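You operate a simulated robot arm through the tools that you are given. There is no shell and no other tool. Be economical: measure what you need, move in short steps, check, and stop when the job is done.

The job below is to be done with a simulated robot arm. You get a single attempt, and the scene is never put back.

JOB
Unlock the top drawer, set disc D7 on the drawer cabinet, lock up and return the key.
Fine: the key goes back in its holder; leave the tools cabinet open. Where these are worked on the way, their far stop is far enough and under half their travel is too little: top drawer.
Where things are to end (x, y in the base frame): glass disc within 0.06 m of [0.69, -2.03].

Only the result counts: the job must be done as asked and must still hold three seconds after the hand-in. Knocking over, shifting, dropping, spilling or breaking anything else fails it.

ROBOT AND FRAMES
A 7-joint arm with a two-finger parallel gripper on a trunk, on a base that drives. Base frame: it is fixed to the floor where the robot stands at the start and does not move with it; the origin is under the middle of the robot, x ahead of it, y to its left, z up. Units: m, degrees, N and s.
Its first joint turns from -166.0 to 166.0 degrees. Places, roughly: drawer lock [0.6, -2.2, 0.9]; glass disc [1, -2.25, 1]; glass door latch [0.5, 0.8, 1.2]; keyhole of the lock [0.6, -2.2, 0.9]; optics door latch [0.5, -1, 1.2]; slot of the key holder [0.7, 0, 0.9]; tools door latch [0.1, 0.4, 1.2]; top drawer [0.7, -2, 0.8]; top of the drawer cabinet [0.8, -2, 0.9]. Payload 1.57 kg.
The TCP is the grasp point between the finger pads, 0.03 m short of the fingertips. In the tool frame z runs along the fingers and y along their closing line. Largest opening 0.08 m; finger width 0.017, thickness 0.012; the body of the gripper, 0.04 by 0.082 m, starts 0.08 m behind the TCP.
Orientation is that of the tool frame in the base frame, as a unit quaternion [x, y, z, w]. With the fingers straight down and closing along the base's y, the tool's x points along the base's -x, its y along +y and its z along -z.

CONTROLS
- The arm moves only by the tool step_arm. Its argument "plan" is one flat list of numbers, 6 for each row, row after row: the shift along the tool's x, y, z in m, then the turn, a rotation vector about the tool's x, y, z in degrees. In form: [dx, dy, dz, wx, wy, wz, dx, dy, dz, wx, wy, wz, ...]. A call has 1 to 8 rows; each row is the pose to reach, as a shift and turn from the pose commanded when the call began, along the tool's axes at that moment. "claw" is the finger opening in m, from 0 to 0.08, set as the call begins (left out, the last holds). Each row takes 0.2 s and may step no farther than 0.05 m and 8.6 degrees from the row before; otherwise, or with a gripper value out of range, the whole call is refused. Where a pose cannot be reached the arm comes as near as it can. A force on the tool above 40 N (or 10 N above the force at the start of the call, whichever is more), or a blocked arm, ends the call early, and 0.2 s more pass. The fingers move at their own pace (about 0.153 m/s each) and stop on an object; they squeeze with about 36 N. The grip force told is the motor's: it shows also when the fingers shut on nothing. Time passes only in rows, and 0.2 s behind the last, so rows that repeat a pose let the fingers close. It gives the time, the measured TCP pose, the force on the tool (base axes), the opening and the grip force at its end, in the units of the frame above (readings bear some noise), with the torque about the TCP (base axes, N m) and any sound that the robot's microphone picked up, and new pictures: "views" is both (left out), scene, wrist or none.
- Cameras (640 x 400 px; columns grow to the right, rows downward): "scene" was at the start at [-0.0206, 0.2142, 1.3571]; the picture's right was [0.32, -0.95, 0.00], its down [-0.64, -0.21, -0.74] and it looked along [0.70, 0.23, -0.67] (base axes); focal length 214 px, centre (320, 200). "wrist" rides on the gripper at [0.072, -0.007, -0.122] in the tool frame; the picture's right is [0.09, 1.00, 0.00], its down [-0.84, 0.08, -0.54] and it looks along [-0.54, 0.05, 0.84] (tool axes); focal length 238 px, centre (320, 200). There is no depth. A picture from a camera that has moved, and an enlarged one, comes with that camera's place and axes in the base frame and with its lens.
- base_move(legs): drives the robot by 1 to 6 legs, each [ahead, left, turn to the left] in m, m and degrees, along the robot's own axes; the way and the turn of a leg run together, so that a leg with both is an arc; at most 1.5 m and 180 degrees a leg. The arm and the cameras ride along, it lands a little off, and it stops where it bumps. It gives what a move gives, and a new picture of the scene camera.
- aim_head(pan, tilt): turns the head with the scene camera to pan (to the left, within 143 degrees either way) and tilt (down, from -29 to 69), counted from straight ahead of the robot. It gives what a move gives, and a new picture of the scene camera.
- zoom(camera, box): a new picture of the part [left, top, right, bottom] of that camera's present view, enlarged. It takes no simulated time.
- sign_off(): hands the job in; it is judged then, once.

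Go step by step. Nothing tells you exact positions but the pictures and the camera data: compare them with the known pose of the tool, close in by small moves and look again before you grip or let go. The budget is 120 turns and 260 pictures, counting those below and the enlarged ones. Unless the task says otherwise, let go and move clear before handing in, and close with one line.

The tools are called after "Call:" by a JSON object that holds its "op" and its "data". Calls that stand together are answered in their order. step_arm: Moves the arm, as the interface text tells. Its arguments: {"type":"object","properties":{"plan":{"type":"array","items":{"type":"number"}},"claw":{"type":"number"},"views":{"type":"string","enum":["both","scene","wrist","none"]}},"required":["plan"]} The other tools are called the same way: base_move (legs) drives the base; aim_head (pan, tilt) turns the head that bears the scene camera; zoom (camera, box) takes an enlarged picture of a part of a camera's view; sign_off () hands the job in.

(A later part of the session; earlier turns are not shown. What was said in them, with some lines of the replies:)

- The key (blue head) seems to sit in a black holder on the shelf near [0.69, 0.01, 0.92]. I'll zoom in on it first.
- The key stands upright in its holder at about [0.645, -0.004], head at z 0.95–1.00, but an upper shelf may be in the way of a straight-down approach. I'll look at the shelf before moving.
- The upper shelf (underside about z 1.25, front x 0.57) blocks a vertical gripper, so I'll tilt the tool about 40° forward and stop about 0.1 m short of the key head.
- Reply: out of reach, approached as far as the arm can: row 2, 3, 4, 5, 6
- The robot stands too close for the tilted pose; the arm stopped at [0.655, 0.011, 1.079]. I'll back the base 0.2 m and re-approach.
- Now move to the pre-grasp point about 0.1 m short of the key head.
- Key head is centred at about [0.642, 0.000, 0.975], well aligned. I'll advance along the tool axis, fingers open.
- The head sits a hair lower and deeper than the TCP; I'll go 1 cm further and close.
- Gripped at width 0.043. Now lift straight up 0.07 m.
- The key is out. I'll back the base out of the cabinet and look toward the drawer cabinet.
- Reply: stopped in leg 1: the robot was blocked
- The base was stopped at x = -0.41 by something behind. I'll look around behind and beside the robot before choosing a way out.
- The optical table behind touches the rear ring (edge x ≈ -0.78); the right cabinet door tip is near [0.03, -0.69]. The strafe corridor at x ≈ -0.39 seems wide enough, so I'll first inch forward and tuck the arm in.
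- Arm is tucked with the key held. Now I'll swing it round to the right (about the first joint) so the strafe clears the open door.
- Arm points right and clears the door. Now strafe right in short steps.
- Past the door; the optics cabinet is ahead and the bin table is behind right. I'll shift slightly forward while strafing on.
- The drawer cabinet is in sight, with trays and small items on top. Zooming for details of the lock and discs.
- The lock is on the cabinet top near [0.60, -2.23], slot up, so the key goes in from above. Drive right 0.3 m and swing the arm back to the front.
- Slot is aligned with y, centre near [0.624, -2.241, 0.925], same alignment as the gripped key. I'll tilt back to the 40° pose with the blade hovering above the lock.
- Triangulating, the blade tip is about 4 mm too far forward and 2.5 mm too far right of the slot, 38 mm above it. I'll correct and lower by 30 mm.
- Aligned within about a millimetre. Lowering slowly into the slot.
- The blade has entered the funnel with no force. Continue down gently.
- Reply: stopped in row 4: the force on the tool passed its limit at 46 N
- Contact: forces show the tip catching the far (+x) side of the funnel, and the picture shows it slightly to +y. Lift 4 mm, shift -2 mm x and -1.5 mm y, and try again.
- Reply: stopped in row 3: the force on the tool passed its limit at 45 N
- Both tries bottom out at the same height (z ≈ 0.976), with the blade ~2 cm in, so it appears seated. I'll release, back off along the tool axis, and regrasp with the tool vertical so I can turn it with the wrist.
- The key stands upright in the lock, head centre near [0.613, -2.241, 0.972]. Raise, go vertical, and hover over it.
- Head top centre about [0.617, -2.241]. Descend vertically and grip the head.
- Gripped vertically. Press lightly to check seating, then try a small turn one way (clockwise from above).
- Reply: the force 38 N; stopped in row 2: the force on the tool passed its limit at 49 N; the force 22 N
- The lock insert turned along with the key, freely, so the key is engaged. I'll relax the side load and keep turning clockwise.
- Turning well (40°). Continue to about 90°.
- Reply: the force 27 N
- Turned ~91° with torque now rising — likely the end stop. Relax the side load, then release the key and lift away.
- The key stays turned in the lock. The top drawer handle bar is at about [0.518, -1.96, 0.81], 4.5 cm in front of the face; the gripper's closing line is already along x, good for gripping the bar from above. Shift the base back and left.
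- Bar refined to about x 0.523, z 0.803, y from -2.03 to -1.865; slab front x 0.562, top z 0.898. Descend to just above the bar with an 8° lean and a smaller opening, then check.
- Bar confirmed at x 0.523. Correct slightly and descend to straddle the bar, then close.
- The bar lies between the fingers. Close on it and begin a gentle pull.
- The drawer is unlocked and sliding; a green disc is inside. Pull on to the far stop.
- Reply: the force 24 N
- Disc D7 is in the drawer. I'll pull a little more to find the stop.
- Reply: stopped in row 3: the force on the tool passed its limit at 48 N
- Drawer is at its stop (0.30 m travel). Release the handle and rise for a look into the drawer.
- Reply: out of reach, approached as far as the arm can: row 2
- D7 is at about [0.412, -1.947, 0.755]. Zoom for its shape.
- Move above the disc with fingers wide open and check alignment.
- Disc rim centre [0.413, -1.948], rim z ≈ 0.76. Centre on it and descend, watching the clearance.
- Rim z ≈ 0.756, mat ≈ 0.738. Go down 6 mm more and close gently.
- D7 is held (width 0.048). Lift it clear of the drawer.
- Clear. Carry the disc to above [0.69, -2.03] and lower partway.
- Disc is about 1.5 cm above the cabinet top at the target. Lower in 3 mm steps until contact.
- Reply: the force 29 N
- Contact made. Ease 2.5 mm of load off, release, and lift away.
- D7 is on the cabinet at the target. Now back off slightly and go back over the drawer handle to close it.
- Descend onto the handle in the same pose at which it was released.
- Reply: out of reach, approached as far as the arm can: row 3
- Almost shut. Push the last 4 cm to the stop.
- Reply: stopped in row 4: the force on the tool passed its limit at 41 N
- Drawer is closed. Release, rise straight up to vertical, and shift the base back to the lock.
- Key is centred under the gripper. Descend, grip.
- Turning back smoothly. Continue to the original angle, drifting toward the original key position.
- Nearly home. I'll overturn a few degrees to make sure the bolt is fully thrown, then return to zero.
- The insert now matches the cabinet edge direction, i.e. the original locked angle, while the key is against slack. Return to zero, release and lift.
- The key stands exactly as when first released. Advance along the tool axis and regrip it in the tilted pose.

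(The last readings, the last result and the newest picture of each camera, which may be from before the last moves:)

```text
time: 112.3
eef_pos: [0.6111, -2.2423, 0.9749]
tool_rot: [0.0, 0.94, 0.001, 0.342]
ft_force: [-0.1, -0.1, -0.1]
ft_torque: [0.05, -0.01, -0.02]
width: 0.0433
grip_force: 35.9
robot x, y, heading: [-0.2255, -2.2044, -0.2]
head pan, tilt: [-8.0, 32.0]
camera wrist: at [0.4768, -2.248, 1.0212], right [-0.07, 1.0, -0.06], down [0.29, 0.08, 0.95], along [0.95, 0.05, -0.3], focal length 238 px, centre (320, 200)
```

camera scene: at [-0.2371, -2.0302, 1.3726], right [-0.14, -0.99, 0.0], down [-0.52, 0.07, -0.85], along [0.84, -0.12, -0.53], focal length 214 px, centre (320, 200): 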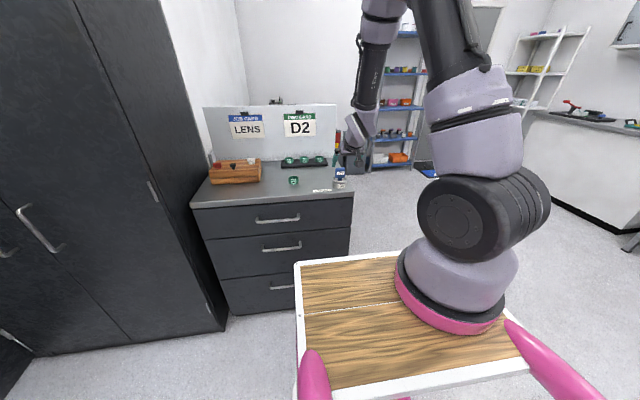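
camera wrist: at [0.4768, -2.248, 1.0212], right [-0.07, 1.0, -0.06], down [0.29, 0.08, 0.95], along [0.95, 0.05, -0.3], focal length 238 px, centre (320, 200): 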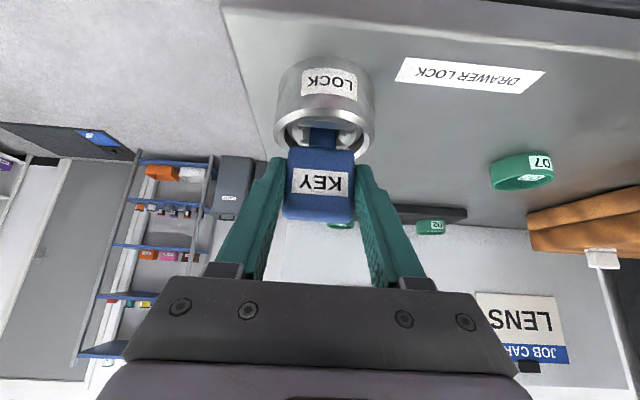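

Same grip as before. Lift the key straight out of the lock, then tuck the arm.

Call:
{"op": "step_arm", "data": {"plan": [-0.0129, 0, -0.0153, 0, 0, 0, -0.0257, 0, -0.0306, 0, 0, 0, -0.0386, 0, -0.046, 0, 0, 0, -0.0514, 0, -0.0613, 0, 0, 0, -0.0643, 0, -0.0766, 0, 0, 0], "views": "wrist"}}

Call:
{"op": "zoom", "data": {"camera": "scene", "box": [270, 150, 368, 210]}}

```text
time: 113.5
eef_pos: [0.6101, -2.2402, 1.0743]
tool_rot: [-0.001, 0.94, 0.002, 0.342]
ft_force: [-1.4, -0.3, -1.2]
ft_torque: [-0.01, 0.0, -0.01]
width: 0.0434
grip_force: 36.4
robot x, y, heading: [-0.2267, -2.208, -0.0]
head pan, tilt: [-8.0, 32.0]
camera wrist: at [0.4761, -2.2475, 1.121], right [-0.07, 1.0, -0.06], down [0.29, 0.08, 0.95], along [0.95, 0.05, -0.3], focal length 238 px, centre (320, 200)
```

wrist: 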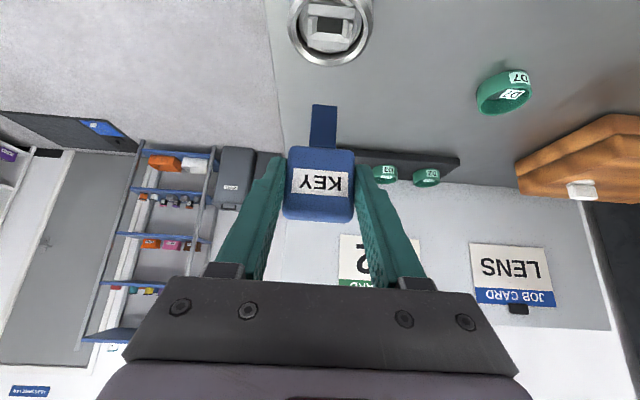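

```text
6.53 times, centred on (319, 180) of scene
camera zoom: at [-0.2369, -2.0302, 1.3726], right [-0.14, -0.99, 0.0], down [-0.52, 0.07, -0.85], along [0.84, -0.12, -0.53], focal length 1401 px, centre (326, 331)
```

zoom: 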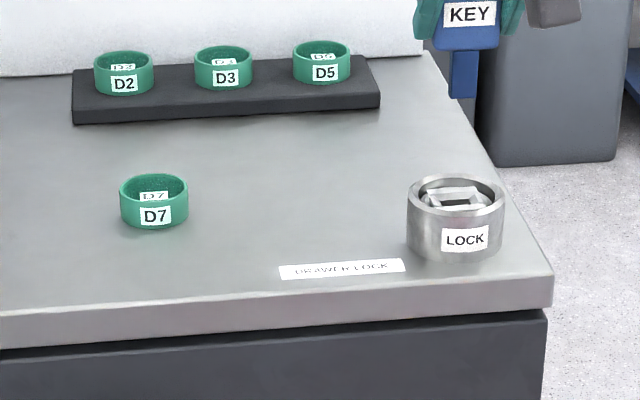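

Key is out, lock insert back at its locked angle, D7 in place. Tuck the arm and swing it to the... since we now travel left, I'll first tuck.

Call:
{"op": "step_arm", "data": {"plan": [0.023, -0.002, -0.035, 0, 5, 0, 0.046, -0.0045, -0.07, 0, 10, 0, 0.069, -0.007, -0.105, 0, 15, 0, 0.092, -0.009, -0.14, 0, 20, 0, 0.115, -0.011, -0.175, 0, 25, 0, 0.138, -0.0135, -0.21, 0, 30, 0, 0.16, -0.016, -0.245, 0, 35, 0, 0.1834, -0.018, -0.2793, 0, 40, 0], "views": "none"}}

Call:
{"op": "step_arm", "data": {"plan": [0.0084, -0.0464, 0, 0, 0, 6.4, 0.0219, -0.0919, 0, 0, 0, 12.8, 0.0404, -0.1355, 0, 0, 0, 19.2, 0.0637, -0.1768, 0, 0, 0, 25.6, 0.0914, -0.2153, 0, 0, 0, 32, 0.1233, -0.2504, 0, 0, 0, 38.4, 0.1589, -0.2818, 0, 0, 0, 44.8, 0.1977, -0.3089, 0, 0, 0, 51.2], "views": "none"}}

Call:
{"op": "step_arm", "data": {"plan": [0.0084, -0.0464, 0, 0, 0, 6.4, 0.0219, -0.0919, 0, 0, 0, 12.8, 0.0404, -0.1355, 0, 0, 0, 19.2, 0.0637, -0.1768, 0, 0, 0, 25.6, 0.0914, -0.2153, 0, 0, 0, 32], "views": "scene"}}

```text
time: 115.3
eef_pos: [0.2916, -2.2595, 1.17]
tool_rot: [0.0, 1.0, 0.001, -0.001]
ft_force: [0.3, -0.8, -0.1]
ft_torque: [0.01, 0.01, 0.01]
width: 0.0432
grip_force: 36.3
robot x, y, heading: [-0.2284, -2.2059, 0.0]
head pan, tilt: [-8.0, 32.0]
```

```text
time: 117.1
eef_pos: [0.0914, -2.5692, 1.1688]
tool_rot: [0.432, 0.902, 0.001, -0.001]
ft_force: [-1.2, 0.1, -0.7]
ft_torque: [-0.01, -0.02, -0.01]
width: 0.0433
grip_force: 36.0
robot x, y, heading: [-0.2251, -2.2087, -0.0]
head pan, tilt: [-8.0, 32.0]
```

```text
time: 118.3
eef_pos: [-0.1319, -2.6338, 1.1678]
tool_rot: [0.664, 0.747, 0.001, -0.001]
ft_force: [-0.1, 1.7, 0.0]
ft_torque: [-0.02, 0.06, 0.0]
width: 0.0434
grip_force: 35.9
robot x, y, heading: [-0.2252, -2.2079, 0.1]
head pan, tilt: [-8.0, 32.0]
camera scene: at [-0.237, -2.03, 1.3726], right [-0.14, -0.99, 0.0], down [-0.52, 0.07, -0.85], along [0.84, -0.12, -0.53], focal length 214 px, centre (320, 200)
```

scene: 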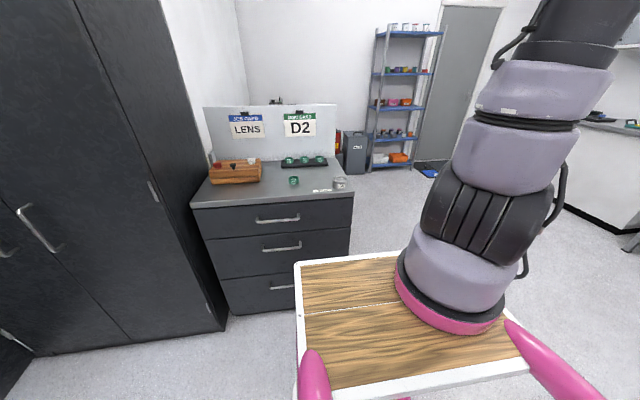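

Retrace the route back: left and slightly back to the corridor at x ≈ -0.39.

Call:
{"op": "base_move", "data": {"legs": [[-0.03, 0.305, 0], [0, 0.75, 0], [-0.137, 0.157, 0]]}}

```text
time: 125.2
eef_pos: [-0.2995, -1.4255, 1.1687]
tool_rot: [0.663, 0.749, 0.002, 0.0]
ft_force: [-0.4, 0.1, -0.8]
ft_torque: [-0.02, -0.01, -0.01]
width: 0.0436
grip_force: 35.8
robot x, y, heading: [-0.3959, -0.9966, -0.1]
head pan, tilt: [-8.0, 32.0]
camera scene: at [-0.4061, -0.8218, 1.3726], right [-0.14, -0.99, 0.0], down [-0.52, 0.07, -0.85], along [0.84, -0.12, -0.53], focal length 214 px, centre (320, 200)
```

scene: 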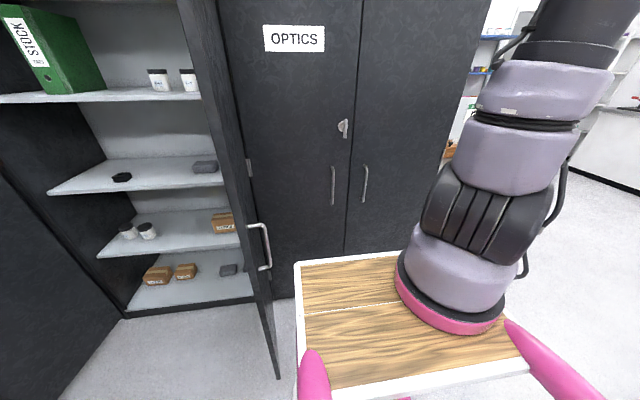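

Call:
{"op": "base_move", "data": {"legs": [[0.004, 0.5, 0.1], [0, 0.498, 0]]}}

```text
time: 130.7
eef_pos: [-0.2953, -0.4299, 1.1675]
tool_rot: [0.66, 0.751, 0.001, 0.0]
ft_force: [-0.2, 0.3, 0.9]
ft_torque: [0.06, -0.01, 0.02]
width: 0.0432
grip_force: 35.6
robot x, y, heading: [-0.3948, -0.0001, 0.6]
head pan, tilt: [-8.0, 32.0]
camera scene: at [-0.4076, 0.1724, 1.3726], right [-0.13, -0.99, 0.0], down [-0.53, 0.07, -0.85], along [0.84, -0.11, -0.53], focal length 214 px, centre (320, 200)
```

scene: 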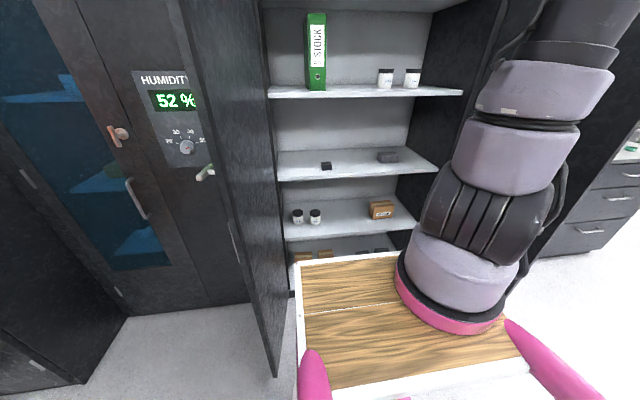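

Back in front of the tools cabinet. Swing the arm forward, then drive in to x ≈ -0.2.

Call:
{"op": "step_arm", "data": {"plan": [-0.0032, 0.0473, 0, 0, 0, -6.4, -0.001, 0.0947, 0, 0, 0, -12.8, 0.0063, 0.1415, 0, 0, 0, -19.2, 0.0189, 0.1872, 0, 0, 0, -25.6, 0.0365, 0.2313, 0, 0, 0, -32, 0.0589, 0.273, 0, 0, 0, -38.4, 0.0858, 0.3121, 0, 0, 0, -44.8, 0.1169, 0.3479, 0, 0, 0, -51.2], "views": "none"}}

Call:
{"op": "step_arm", "data": {"plan": [-0.0032, 0.0473, 0, 0, 0, -6.4, -0.001, 0.0947, 0, 0, 0, -12.8, 0.0063, 0.1415, 0, 0, 0, -19.2, 0.0189, 0.1872, 0, 0, 0, -25.6, 0.0365, 0.2313, 0, 0, 0, -32], "views": "none"}}

Call:
{"op": "base_move", "data": {"legs": [[0.193, 0, -0.5]]}}

```text
time: 132.5
eef_pos: [0.0326, -0.2695, 1.1695]
tool_rot: [0.27, 0.963, 0.001, -0.001]
ft_force: [0.5, 0.0, -0.3]
ft_torque: [0.01, -0.05, 0.02]
width: 0.0433
grip_force: 35.8
robot x, y, heading: [-0.3937, -0.0066, 0.4]
head pan, tilt: [-8.0, 32.0]
```

```text
time: 133.7
eef_pos: [0.1223, -0.053, 1.1692]
tool_rot: [-0.005, 1.0, 0.001, 0.0]
ft_force: [-0.2, 0.4, -0.2]
ft_torque: [0.01, -0.05, 0.02]
width: 0.0432
grip_force: 36.2
robot x, y, heading: [-0.3936, -0.0013, 0.6]
head pan, tilt: [-8.0, 32.0]
```

```text
time: 135.3
eef_pos: [0.3156, -0.0587, 1.1708]
tool_rot: [0.0, 1.0, 0.001, 0.0]
ft_force: [0.3, 0.0, -0.6]
ft_torque: [0.03, 0.04, -0.03]
width: 0.043
grip_force: 35.4
robot x, y, heading: [-0.1998, -0.0018, -0.3]
head pan, tilt: [-8.0, 32.0]
camera scene: at [-0.2122, 0.1732, 1.3726], right [-0.14, -0.99, 0.0], down [-0.52, 0.07, -0.85], along [0.84, -0.12, -0.53], focal length 214 px, centre (320, 200)
```

scene: 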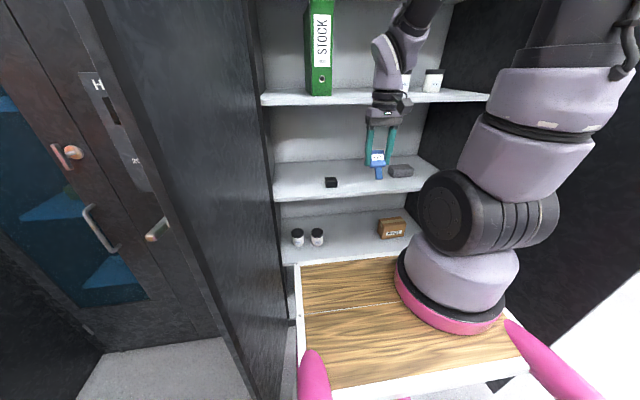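

Tilt again and move in front of the holder.

Call:
{"op": "step_arm", "data": {"plan": [-0.031, 0.0095, 0.0135, 0, -6.7, 0, -0.062, 0.019, 0.027, 0, -13.4, 0, -0.093, 0.0285, 0.0405, 0, -20, 0, -0.124, 0.038, 0.054, 0, -26.7, 0, -0.155, 0.0475, 0.0675, 0, -33.4, 0, -0.186, 0.057, 0.081, 0, -40, 0, -0.186, 0.057, 0.081, 0, -40, 0], "views": "none"}}

Call:
{"op": "aim_head", "data": {"pan": 5, "tilt": 30}}

```text
time: 136.9
eef_pos: [0.5018, -0.0012, 1.0883]
tool_rot: [0.003, 0.94, 0.002, 0.342]
ft_force: [0.1, 1.0, -1.2]
ft_torque: [0.05, -0.03, 0.0]
width: 0.0434
grip_force: 35.6
out of reach, approached as far as the arm can: row 5
robot x, y, heading: [-0.2026, 0.0018, -0.2]
head pan, tilt: [-8.0, 32.0]
```

```text
time: 137.6
eef_pos: [0.5013, -0.0028, 1.0879]
tool_rot: [0.003, 0.939, 0.001, 0.343]
ft_force: [-0.5, 0.0, -0.9]
ft_torque: [-0.03, 0.01, 0.0]
width: 0.0434
grip_force: 35.5
robot x, y, heading: [-0.1988, 0.0005, -0.1]
head pan, tilt: [5.0, 30.0]
camera scene: at [-0.2107, 0.1935, 1.3758], right [0.08, -1.0, 0.0], down [-0.5, -0.04, -0.87], along [0.86, 0.07, -0.5], focal length 214 px, centre (320, 200)
```

scene: 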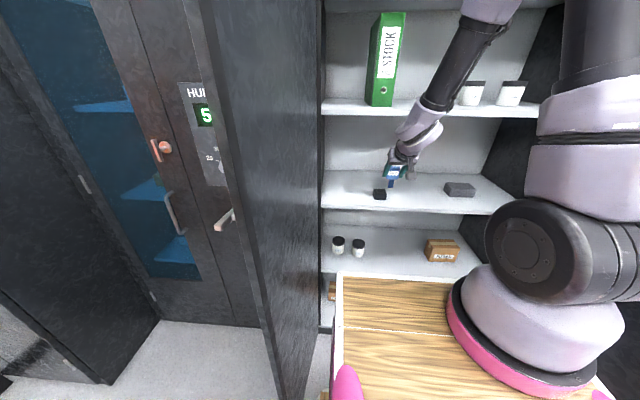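

Call:
{"op": "step_arm", "data": {"plan": [-0.0223, 0.0005, 0.031, 0, 0, 0, -0.0445, 0.001, 0.062, 0, 0, 0, -0.0668, 0.001, 0.093, 0, 0, 0, -0.089, 0.0015, 0.1243, 0, 0, 0, -0.089, 0.0015, 0.1243, 0, 0, 0], "views": "wrist"}}

Call:
{"op": "zoom", "data": {"camera": "wrist", "box": [272, 0, 384, 160]}}

Call:
{"op": "zoom", "data": {"camera": "scene", "box": [360, 150, 424, 210]}}

```text
time: 138.8
eef_pos: [0.6493, -0.0, 1.052]
tool_rot: [0.001, 0.939, 0.001, 0.343]
ft_force: [-0.6, 0.6, -0.4]
ft_torque: [-0.01, 0.01, 0.01]
width: 0.0433
grip_force: 35.6
robot x, y, heading: [-0.1979, -0.0024, -0.2]
head pan, tilt: [5.0, 30.0]
camera wrist: at [0.5157, -0.0062, 1.0972], right [-0.07, 1.0, -0.06], down [0.29, 0.07, 0.95], along [0.95, 0.05, -0.3], focal length 238 px, centre (320, 200)
```

wrist: 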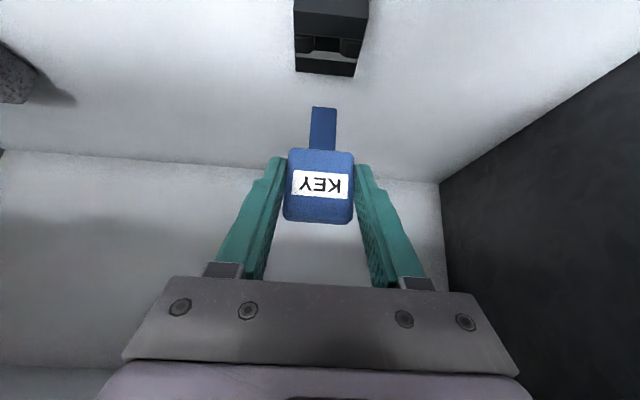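

```text
2.50 times, centred on (328, 80) of wrist
camera zoom: at [0.5157, -0.0062, 1.0972], right [-0.07, 1.0, -0.06], down [0.29, 0.07, 0.95], along [0.95, 0.05, -0.3], focal length 596 px, centre (300, 500)
```

zoom: 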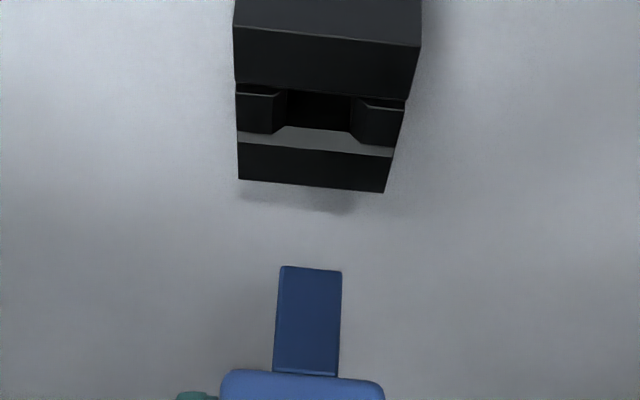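

```text
6.67 times, centred on (392, 180) of scene
camera zoom: at [-0.2109, 0.1936, 1.3758], right [0.08, -1.0, 0.0], down [-0.5, -0.04, -0.87], along [0.86, 0.07, -0.5], focal length 1430 px, centre (-160, 333)
```

zoom: 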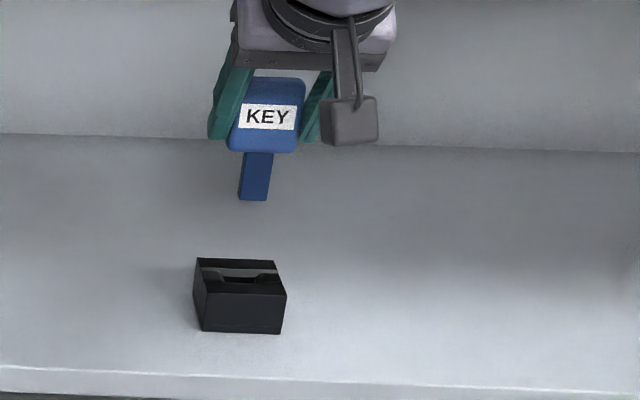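

Holder slot centre estimated near [0.652, 0.000], the blade tip right above, and the grasp pose at pickup was x 0.6495. Lower to just above the holder and compare.

Call:
{"op": "step_arm", "data": {"plan": [0.014, 0, 0.0167, 0, 0, 0, 0.027, 0, 0.032, 0, 0, 0, 0.027, 0, 0.032, 0, 0, 0], "views": "none"}}

Call:
{"op": "zoom", "data": {"camera": "wrist", "box": [272, 20, 384, 160]}}

Call:
{"op": "zoom", "data": {"camera": "scene", "box": [364, 160, 412, 205]}}

```text
time: 139.6
eef_pos: [0.6496, 0.0007, 1.0096]
tool_rot: [0.0, 0.94, 0.001, 0.342]
ft_force: [1.2, 0.1, -0.9]
ft_torque: [0.02, -0.01, -0.01]
width: 0.0434
grip_force: 36.1
robot x, y, heading: [-0.2013, -0.0038, -0.1]
head pan, tilt: [5.0, 30.0]
```

```text
2.86 times, centred on (328, 90) of wrist
camera zoom: at [0.5155, -0.0061, 1.0551], right [-0.07, 1.0, -0.06], down [0.29, 0.07, 0.95], along [0.95, 0.05, -0.3], focal length 681 px, centre (297, 514)
```

zoom: 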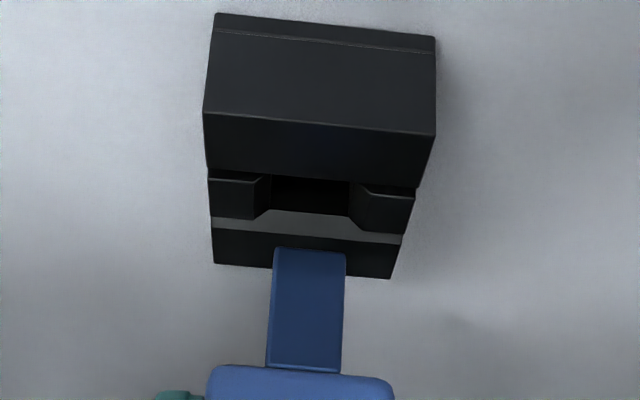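

```text
8.89 times, centred on (388, 182) of scene
camera zoom: at [-0.2108, 0.1936, 1.3758], right [0.08, -1.0, 0.0], down [-0.5, -0.04, -0.87], along [0.86, 0.07, -0.5], focal length 1906 px, centre (-284, 356)
```

zoom: 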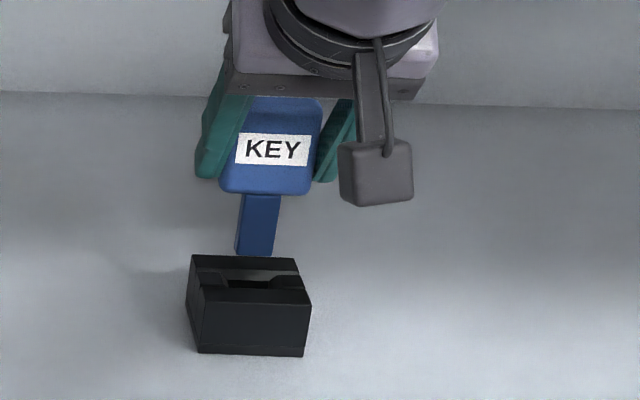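

In these views the blade would land about 7 mm too far in (+x); the key slid slightly in the grip at the lock. Shift -7.5 mm in x, lower 4 mm, and look again.

Call:
{"op": "step_arm", "data": {"plan": [0.0083, -0.0008, -0.0017, 0, 0, 0, 0.0083, -0.0008, -0.0017, 0, 0, 0], "views": "none"}}

Call:
{"op": "zoom", "data": {"camera": "wrist", "box": [272, 20, 384, 160]}}

Call:
{"op": "zoom", "data": {"camera": "scene", "box": [364, 160, 412, 205]}}

```text
time: 140.2
eef_pos: [0.6422, 0.0007, 1.0053]
tool_rot: [0.0, 0.94, 0.002, 0.342]
ft_force: [0.1, 1.1, -1.1]
ft_torque: [-0.02, 0.02, -0.02]
width: 0.0429
grip_force: 36.1
robot x, y, heading: [-0.1996, 0.0007, -0.2]
head pan, tilt: [5.0, 30.0]
```

```text
2.86 times, centred on (328, 90) of wrist
camera zoom: at [0.5081, -0.0068, 1.0507], right [-0.07, 1.0, -0.06], down [0.29, 0.07, 0.95], along [0.95, 0.05, -0.3], focal length 681 px, centre (297, 514)
```

zoom: 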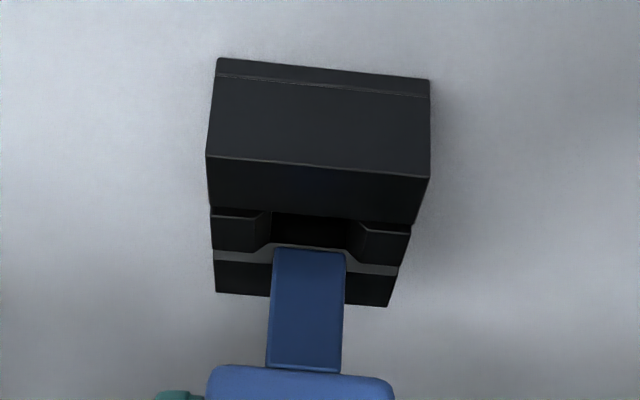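

```text
8.89 times, centred on (388, 182) of scene
camera zoom: at [-0.2107, 0.1936, 1.3758], right [0.08, -1.0, 0.0], down [-0.5, -0.04, -0.87], along [0.86, 0.07, -0.5], focal length 1906 px, centre (-284, 356)
```

zoom: 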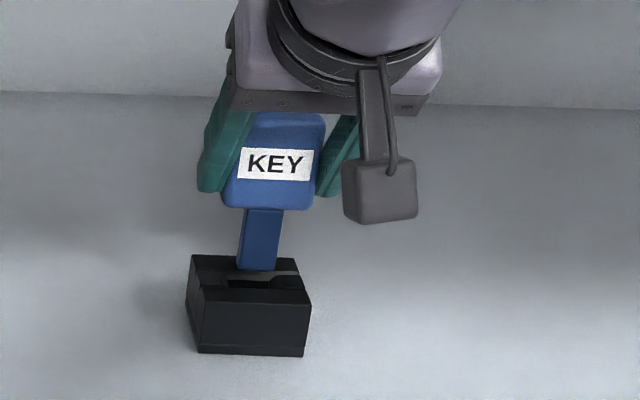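

Now the blade is over the opening. Lower gently with a further -1 mm in x.

Call:
{"op": "step_arm", "data": {"plan": [0.0034, 0, 0.0024, 0, 0, 0, 0.0059, 0, 0.0055, 0, 0, 0, 0.0085, 0, 0.0086, 0, 0, 0], "views": "none"}}

Call:
{"op": "zoom", "data": {"camera": "wrist", "box": [272, 20, 384, 160]}}

Call:
{"op": "zoom", "data": {"camera": "scene", "box": [364, 160, 412, 205]}}

```text
time: 141.0
eef_pos: [0.6408, -0.0003, 0.9956]
tool_rot: [0.0, 0.939, 0.002, 0.344]
ft_force: [-7.2, -0.2, 25.3]
ft_torque: [-0.07, 0.3, 0.01]
width: 0.043
grip_force: 35.9
robot x, y, heading: [-0.2029, -0.0009, -0.0]
head pan, tilt: [5.0, 30.0]
```

```text
2.86 times, centred on (328, 90) of wrist
camera zoom: at [0.5067, -0.0061, 1.0408], right [-0.07, 1.0, -0.06], down [0.29, 0.08, 0.95], along [0.96, 0.05, -0.29], focal length 681 px, centre (297, 514)
```

zoom: 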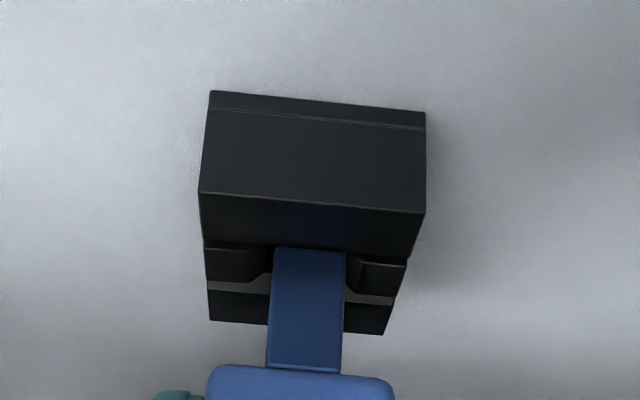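

```text
8.89 times, centred on (388, 182) of scene
camera zoom: at [-0.212, 0.1936, 1.3758], right [0.08, -1.0, 0.0], down [-0.5, -0.04, -0.87], along [0.86, 0.07, -0.5], focal length 1906 px, centre (-284, 356)
```

zoom: 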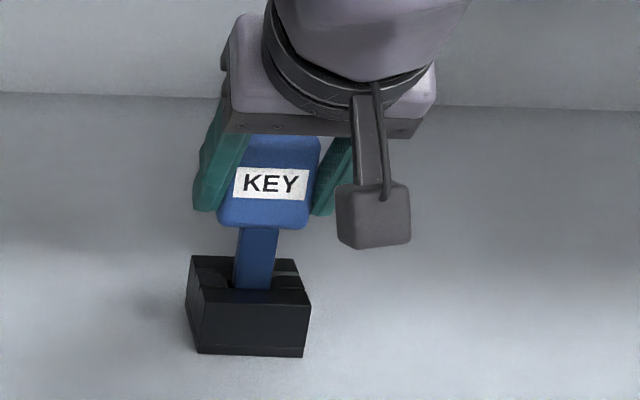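

Contact at tip height ~0.93. I need a closer look to see on which side it is resting.

Call:
{"op": "zoom", "data": {"camera": "scene", "box": [379, 184, 401, 202]}}

Call:
{"op": "zoom", "data": {"camera": "wrist", "box": [300, 90, 350, 145]}}

```text
16.00 times, centred on (390, 193) of scene
camera zoom: at [-0.212, 0.1936, 1.3758], right [0.08, -1.0, 0.0], down [-0.5, -0.04, -0.87], along [0.86, 0.07, -0.5], focal length 3432 px, centre (-800, 312)
```

zoom: 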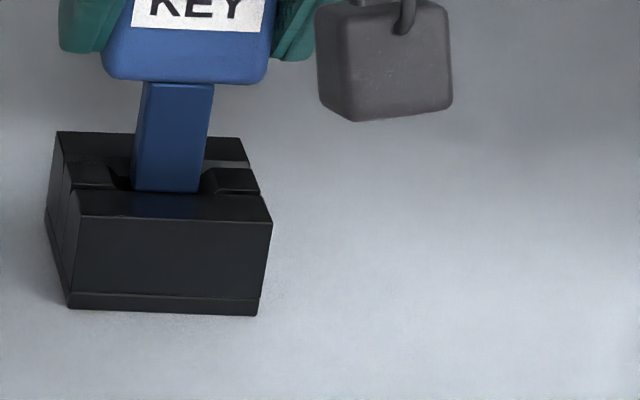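

```text
7.27 times, centred on (325, 118) of wrist
camera zoom: at [0.5067, -0.0061, 1.0408], right [-0.07, 1.0, -0.06], down [0.29, 0.08, 0.95], along [0.96, 0.05, -0.29], focal length 1734 px, centre (284, 800)
```

zoom: 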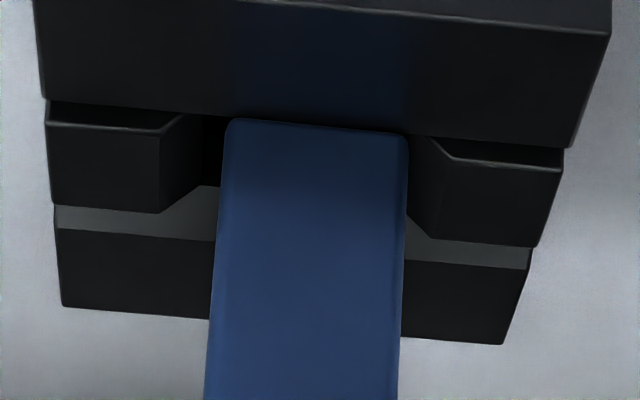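

The tip is resting on the near (front) bevel, right behind the front block's edge, and a hair to +y. Lift 6 mm, shift +4 mm x and -1 mm y, and lower again.

Call:
{"op": "step_arm", "data": {"plan": [-0.0038, 0, -0.0046, 0, 0, 0, -0.0069, -0.001, -0.002, 0, 0, 0, -0.0037, -0.001, 0.0018, 0, 0, 0, -0.0005, -0.001, 0.0056, 0, 0, 0, 0.0021, -0.001, 0.0087, 0, 0, 0], "views": "none"}}

Call:
{"op": "zoom", "data": {"camera": "wrist", "box": [300, 90, 350, 145]}}

Call:
{"op": "zoom", "data": {"camera": "scene", "box": [379, 184, 401, 202]}}

```text
time: 142.2
eef_pos: [0.6456, -0.0009, 0.9853]
tool_rot: [0.001, 0.939, 0.002, 0.343]
ft_force: [8.8, -0.1, 1.1]
ft_torque: [-0.02, -0.48, 0.1]
width: 0.0432
grip_force: 36.2
robot x, y, heading: [-0.2067, -0.0038, -0.2]
head pan, tilt: [5.0, 30.0]
```

```text
7.27 times, centred on (325, 118) of wrist
camera zoom: at [0.5119, -0.0076, 1.0307], right [-0.07, 1.0, -0.06], down [0.29, 0.08, 0.95], along [0.95, 0.05, -0.3], focal length 1734 px, centre (284, 800)
```

zoom: 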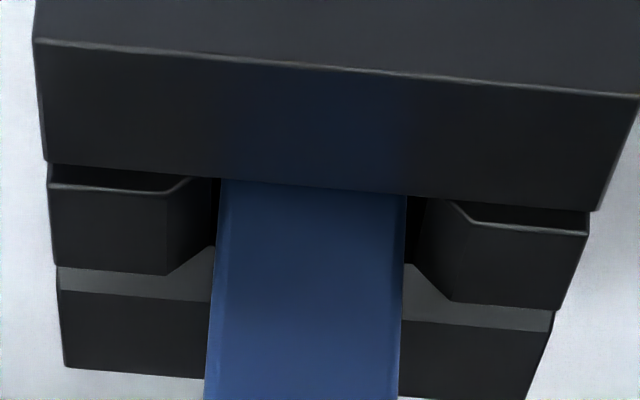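

```text
16.00 times, centred on (390, 193) of scene
camera zoom: at [-0.2104, 0.1936, 1.3758], right [0.08, -1.0, 0.0], down [-0.5, -0.04, -0.87], along [0.86, 0.07, -0.5], focal length 3432 px, centre (-800, 312)
```

zoom: 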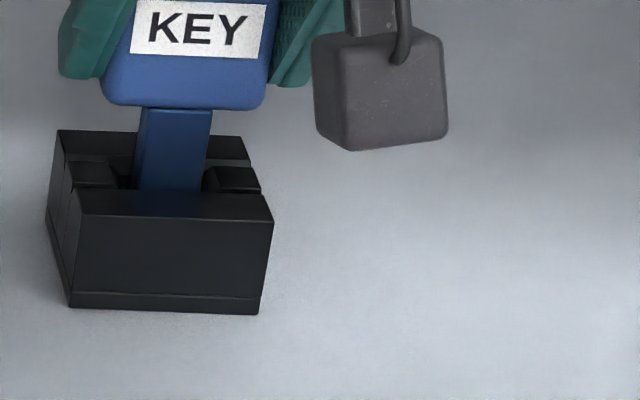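

The blade is now inside the slot mouth, being pushed +x by the front bevel. Yield +2 mm x and continue down.

Call:
{"op": "step_arm", "data": {"plan": [-0.0015, 0, 0.0013, 0, 0, 0, 0.0008, 0, 0.004, 0, 0, 0, 0.0031, 0, 0.0068, 0, 0, 0, 0.005, 0, 0.009, 0, 0, 0], "views": "none"}}

Call:
{"op": "zoom", "data": {"camera": "wrist", "box": [300, 90, 350, 145]}}

Call:
{"op": "zoom", "data": {"camera": "scene", "box": [379, 184, 401, 202]}}

```text
time: 143.2
eef_pos: [0.6462, -0.0021, 0.9742]
tool_rot: [0.001, 0.94, 0.001, 0.342]
ft_force: [-0.5, -0.8, -1.0]
ft_torque: [-0.01, 0.01, 0.01]
width: 0.0429
grip_force: 35.6
robot x, y, heading: [-0.2022, -0.0013, -0.2]
head pan, tilt: [5.0, 30.0]
```

```text
7.27 times, centred on (325, 118) of wrist
camera zoom: at [0.5128, -0.0075, 1.0202], right [-0.07, 1.0, -0.06], down [0.29, 0.08, 0.95], along [0.95, 0.05, -0.3], focal length 1734 px, centre (284, 800)
```

zoom: 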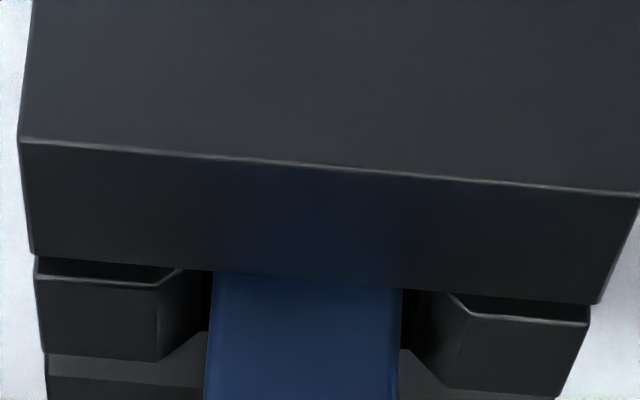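

```text
16.00 times, centred on (390, 193) of scene
camera zoom: at [-0.2108, 0.1936, 1.3758], right [0.08, -1.0, 0.0], down [-0.5, -0.04, -0.87], along [0.86, 0.07, -0.5], focal length 3432 px, centre (-800, 312)
```

zoom: 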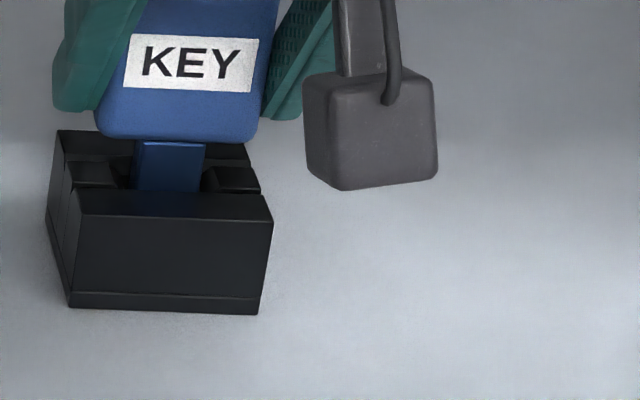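

No force and well inside. Go on until it bottoms.

Call:
{"op": "step_arm", "data": {"plan": [0.0013, 0, 0.0015, 0, 0, 0, 0.0026, 0, 0.0031, 0, 0, 0, 0.0039, 0, 0.0046, 0, 0, 0], "views": "none"}}

Call:
{"op": "zoom", "data": {"camera": "scene", "box": [370, 170, 410, 202]}}

```text
time: 144.0
eef_pos: [0.6464, -0.0019, 0.9709]
tool_rot: [0.001, 0.939, 0.001, 0.344]
ft_force: [-8.4, -3.5, 34.0]
ft_torque: [-0.25, 0.16, -0.02]
width: 0.0435
grip_force: 36.0
robot x, y, heading: [-0.2026, -0.0026, -0.2]
head pan, tilt: [5.0, 30.0]
```

```text
12.50 times, centred on (390, 186) of scene
camera zoom: at [-0.2124, 0.1934, 1.3758], right [0.08, -1.0, 0.0], down [-0.5, -0.04, -0.87], along [0.86, 0.07, -0.5], focal length 2681 px, centre (-555, 375)
```

zoom: 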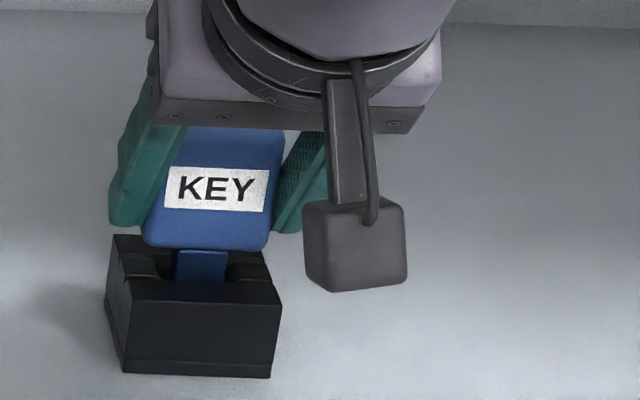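

Bottomed at z ≈ 0.971. Ease off the load, release, and retreat along the tool axis.

Call:
{"op": "step_arm", "data": {"plan": [-0.0015, 0, -0.0018, 0, 0, 0, -0.0015, 0, -0.0018, 0, 0, 0], "views": "none"}}

Call:
{"op": "step_arm", "data": {"plan": [0, 0, 0, 0, 0, 0, 0, 0, 0, 0, 0, 0], "claw": 0.08, "views": "none"}}

Call:
{"op": "step_arm", "data": {"plan": [0, 0, -0.03, 0, 0, 0, 0, 0, -0.07, 0, 0, 0, 0, 0, -0.11, 0, 0, 0, 0, 0, -0.13, 0, 0, 0], "views": "both"}}

Call:
{"op": "zoom", "data": {"camera": "scene", "box": [370, 170, 410, 202]}}

Call:
{"op": "zoom", "data": {"camera": "wrist", "box": [270, 50, 390, 150]}}

```text
time: 144.6
eef_pos: [0.6474, -0.0011, 0.9711]
tool_rot: [0.001, 0.939, 0.001, 0.343]
ft_force: [6.3, -0.2, 16.9]
ft_torque: [-0.05, -0.6, -0.01]
width: 0.0432
grip_force: 36.0
robot x, y, heading: [-0.2028, -0.0023, -0.0]
head pan, tilt: [5.0, 30.0]
```

```text
time: 145.2
eef_pos: [0.6464, -0.0012, 0.9705]
tool_rot: [0.001, 0.94, 0.001, 0.341]
ft_force: [0.3, 0.1, -0.5]
ft_torque: [0.01, 0.02, -0.04]
width: 0.0801
grip_force: 0.0
robot x, y, heading: [-0.2004, -0.0014, 0.1]
head pan, tilt: [5.0, 30.0]
```

```text
time: 146.2
eef_pos: [0.5639, -0.0017, 1.071]
tool_rot: [0.0, 0.94, 0.001, 0.342]
ft_force: [0.5, 0.4, 0.5]
ft_torque: [-0.04, 0.0, 0.0]
width: 0.0799
grip_force: 0.0
robot x, y, heading: [-0.203, -0.0047, -0.2]
head pan, tilt: [5.0, 30.0]
camera scene: at [-0.2104, 0.1935, 1.3758], right [0.09, -1.0, 0.0], down [-0.5, -0.04, -0.87], along [0.86, 0.07, -0.5], focal length 214 px, centre (320, 200)
camera wrist: at [0.4302, -0.008, 1.1166], right [-0.07, 1.0, -0.06], down [0.29, 0.08, 0.95], along [0.95, 0.05, -0.3], focal length 238 px, centre (320, 200)
```

scene: 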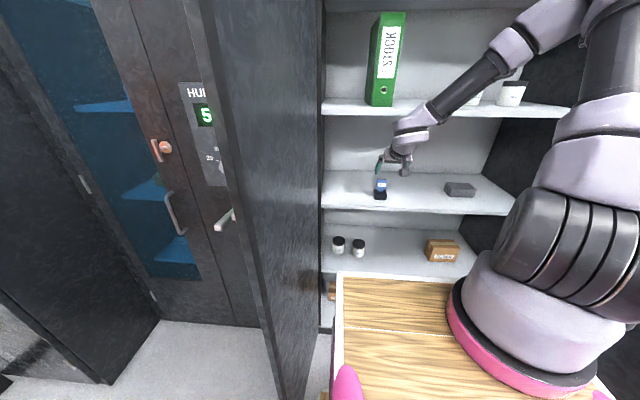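
wrist: 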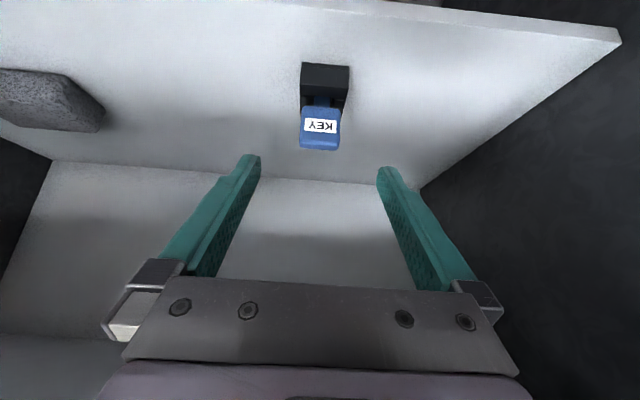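

```text
12.50 times, centred on (390, 186) of scene
camera zoom: at [-0.2104, 0.1935, 1.3758], right [0.09, -1.0, 0.0], down [-0.5, -0.04, -0.87], along [0.86, 0.07, -0.5], focal length 2681 px, centre (-555, 375)
```

zoom: 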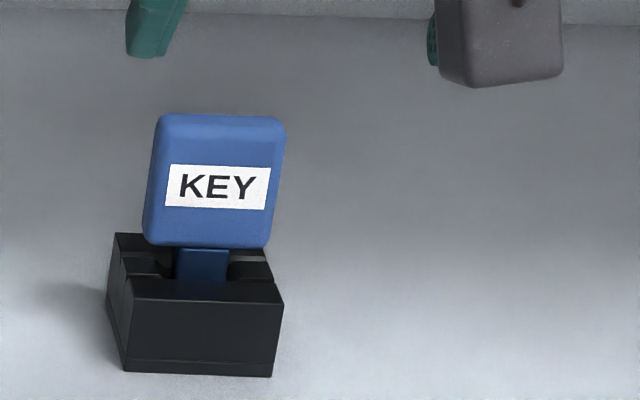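

```text
4.00 times, centred on (330, 100) of wrist
camera zoom: at [0.4302, -0.008, 1.1166], right [-0.07, 1.0, -0.06], down [0.29, 0.08, 0.95], along [0.95, 0.05, -0.3], focal length 953 px, centre (280, 600)
```

zoom: 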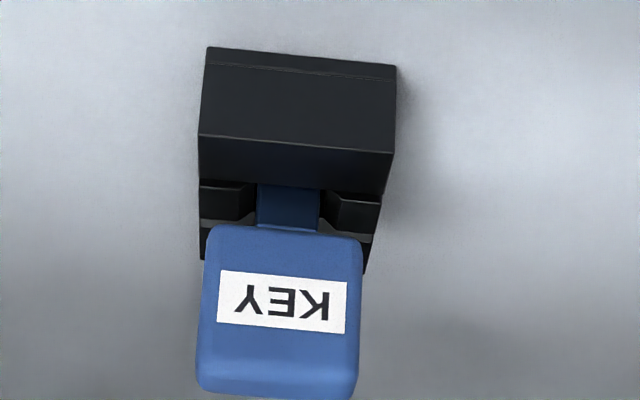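

The key is seated upright in its holder as at the start, the gripper is clear, the cabinet stays open, D7 is on the drawer cabinet and the drawer is shut with the lock turned back. Handing in.

Call:
{"op": "sign_off", "data": {}}

```text
The job is handed in.
```

The job is handed in: I unlocked the top drawer and put disc D7 on the drawer cabinet at about [0.69, -2.03]. I then closed the drawer, turned the lock back to its locked angle and returned the key to its holder. The tools cabinet is still open. I did not pull the drawer afterwards to confirm it is locked, and early on, backing out of the tools cabinet, the base bumped the table behind it; I saw nothing shift.
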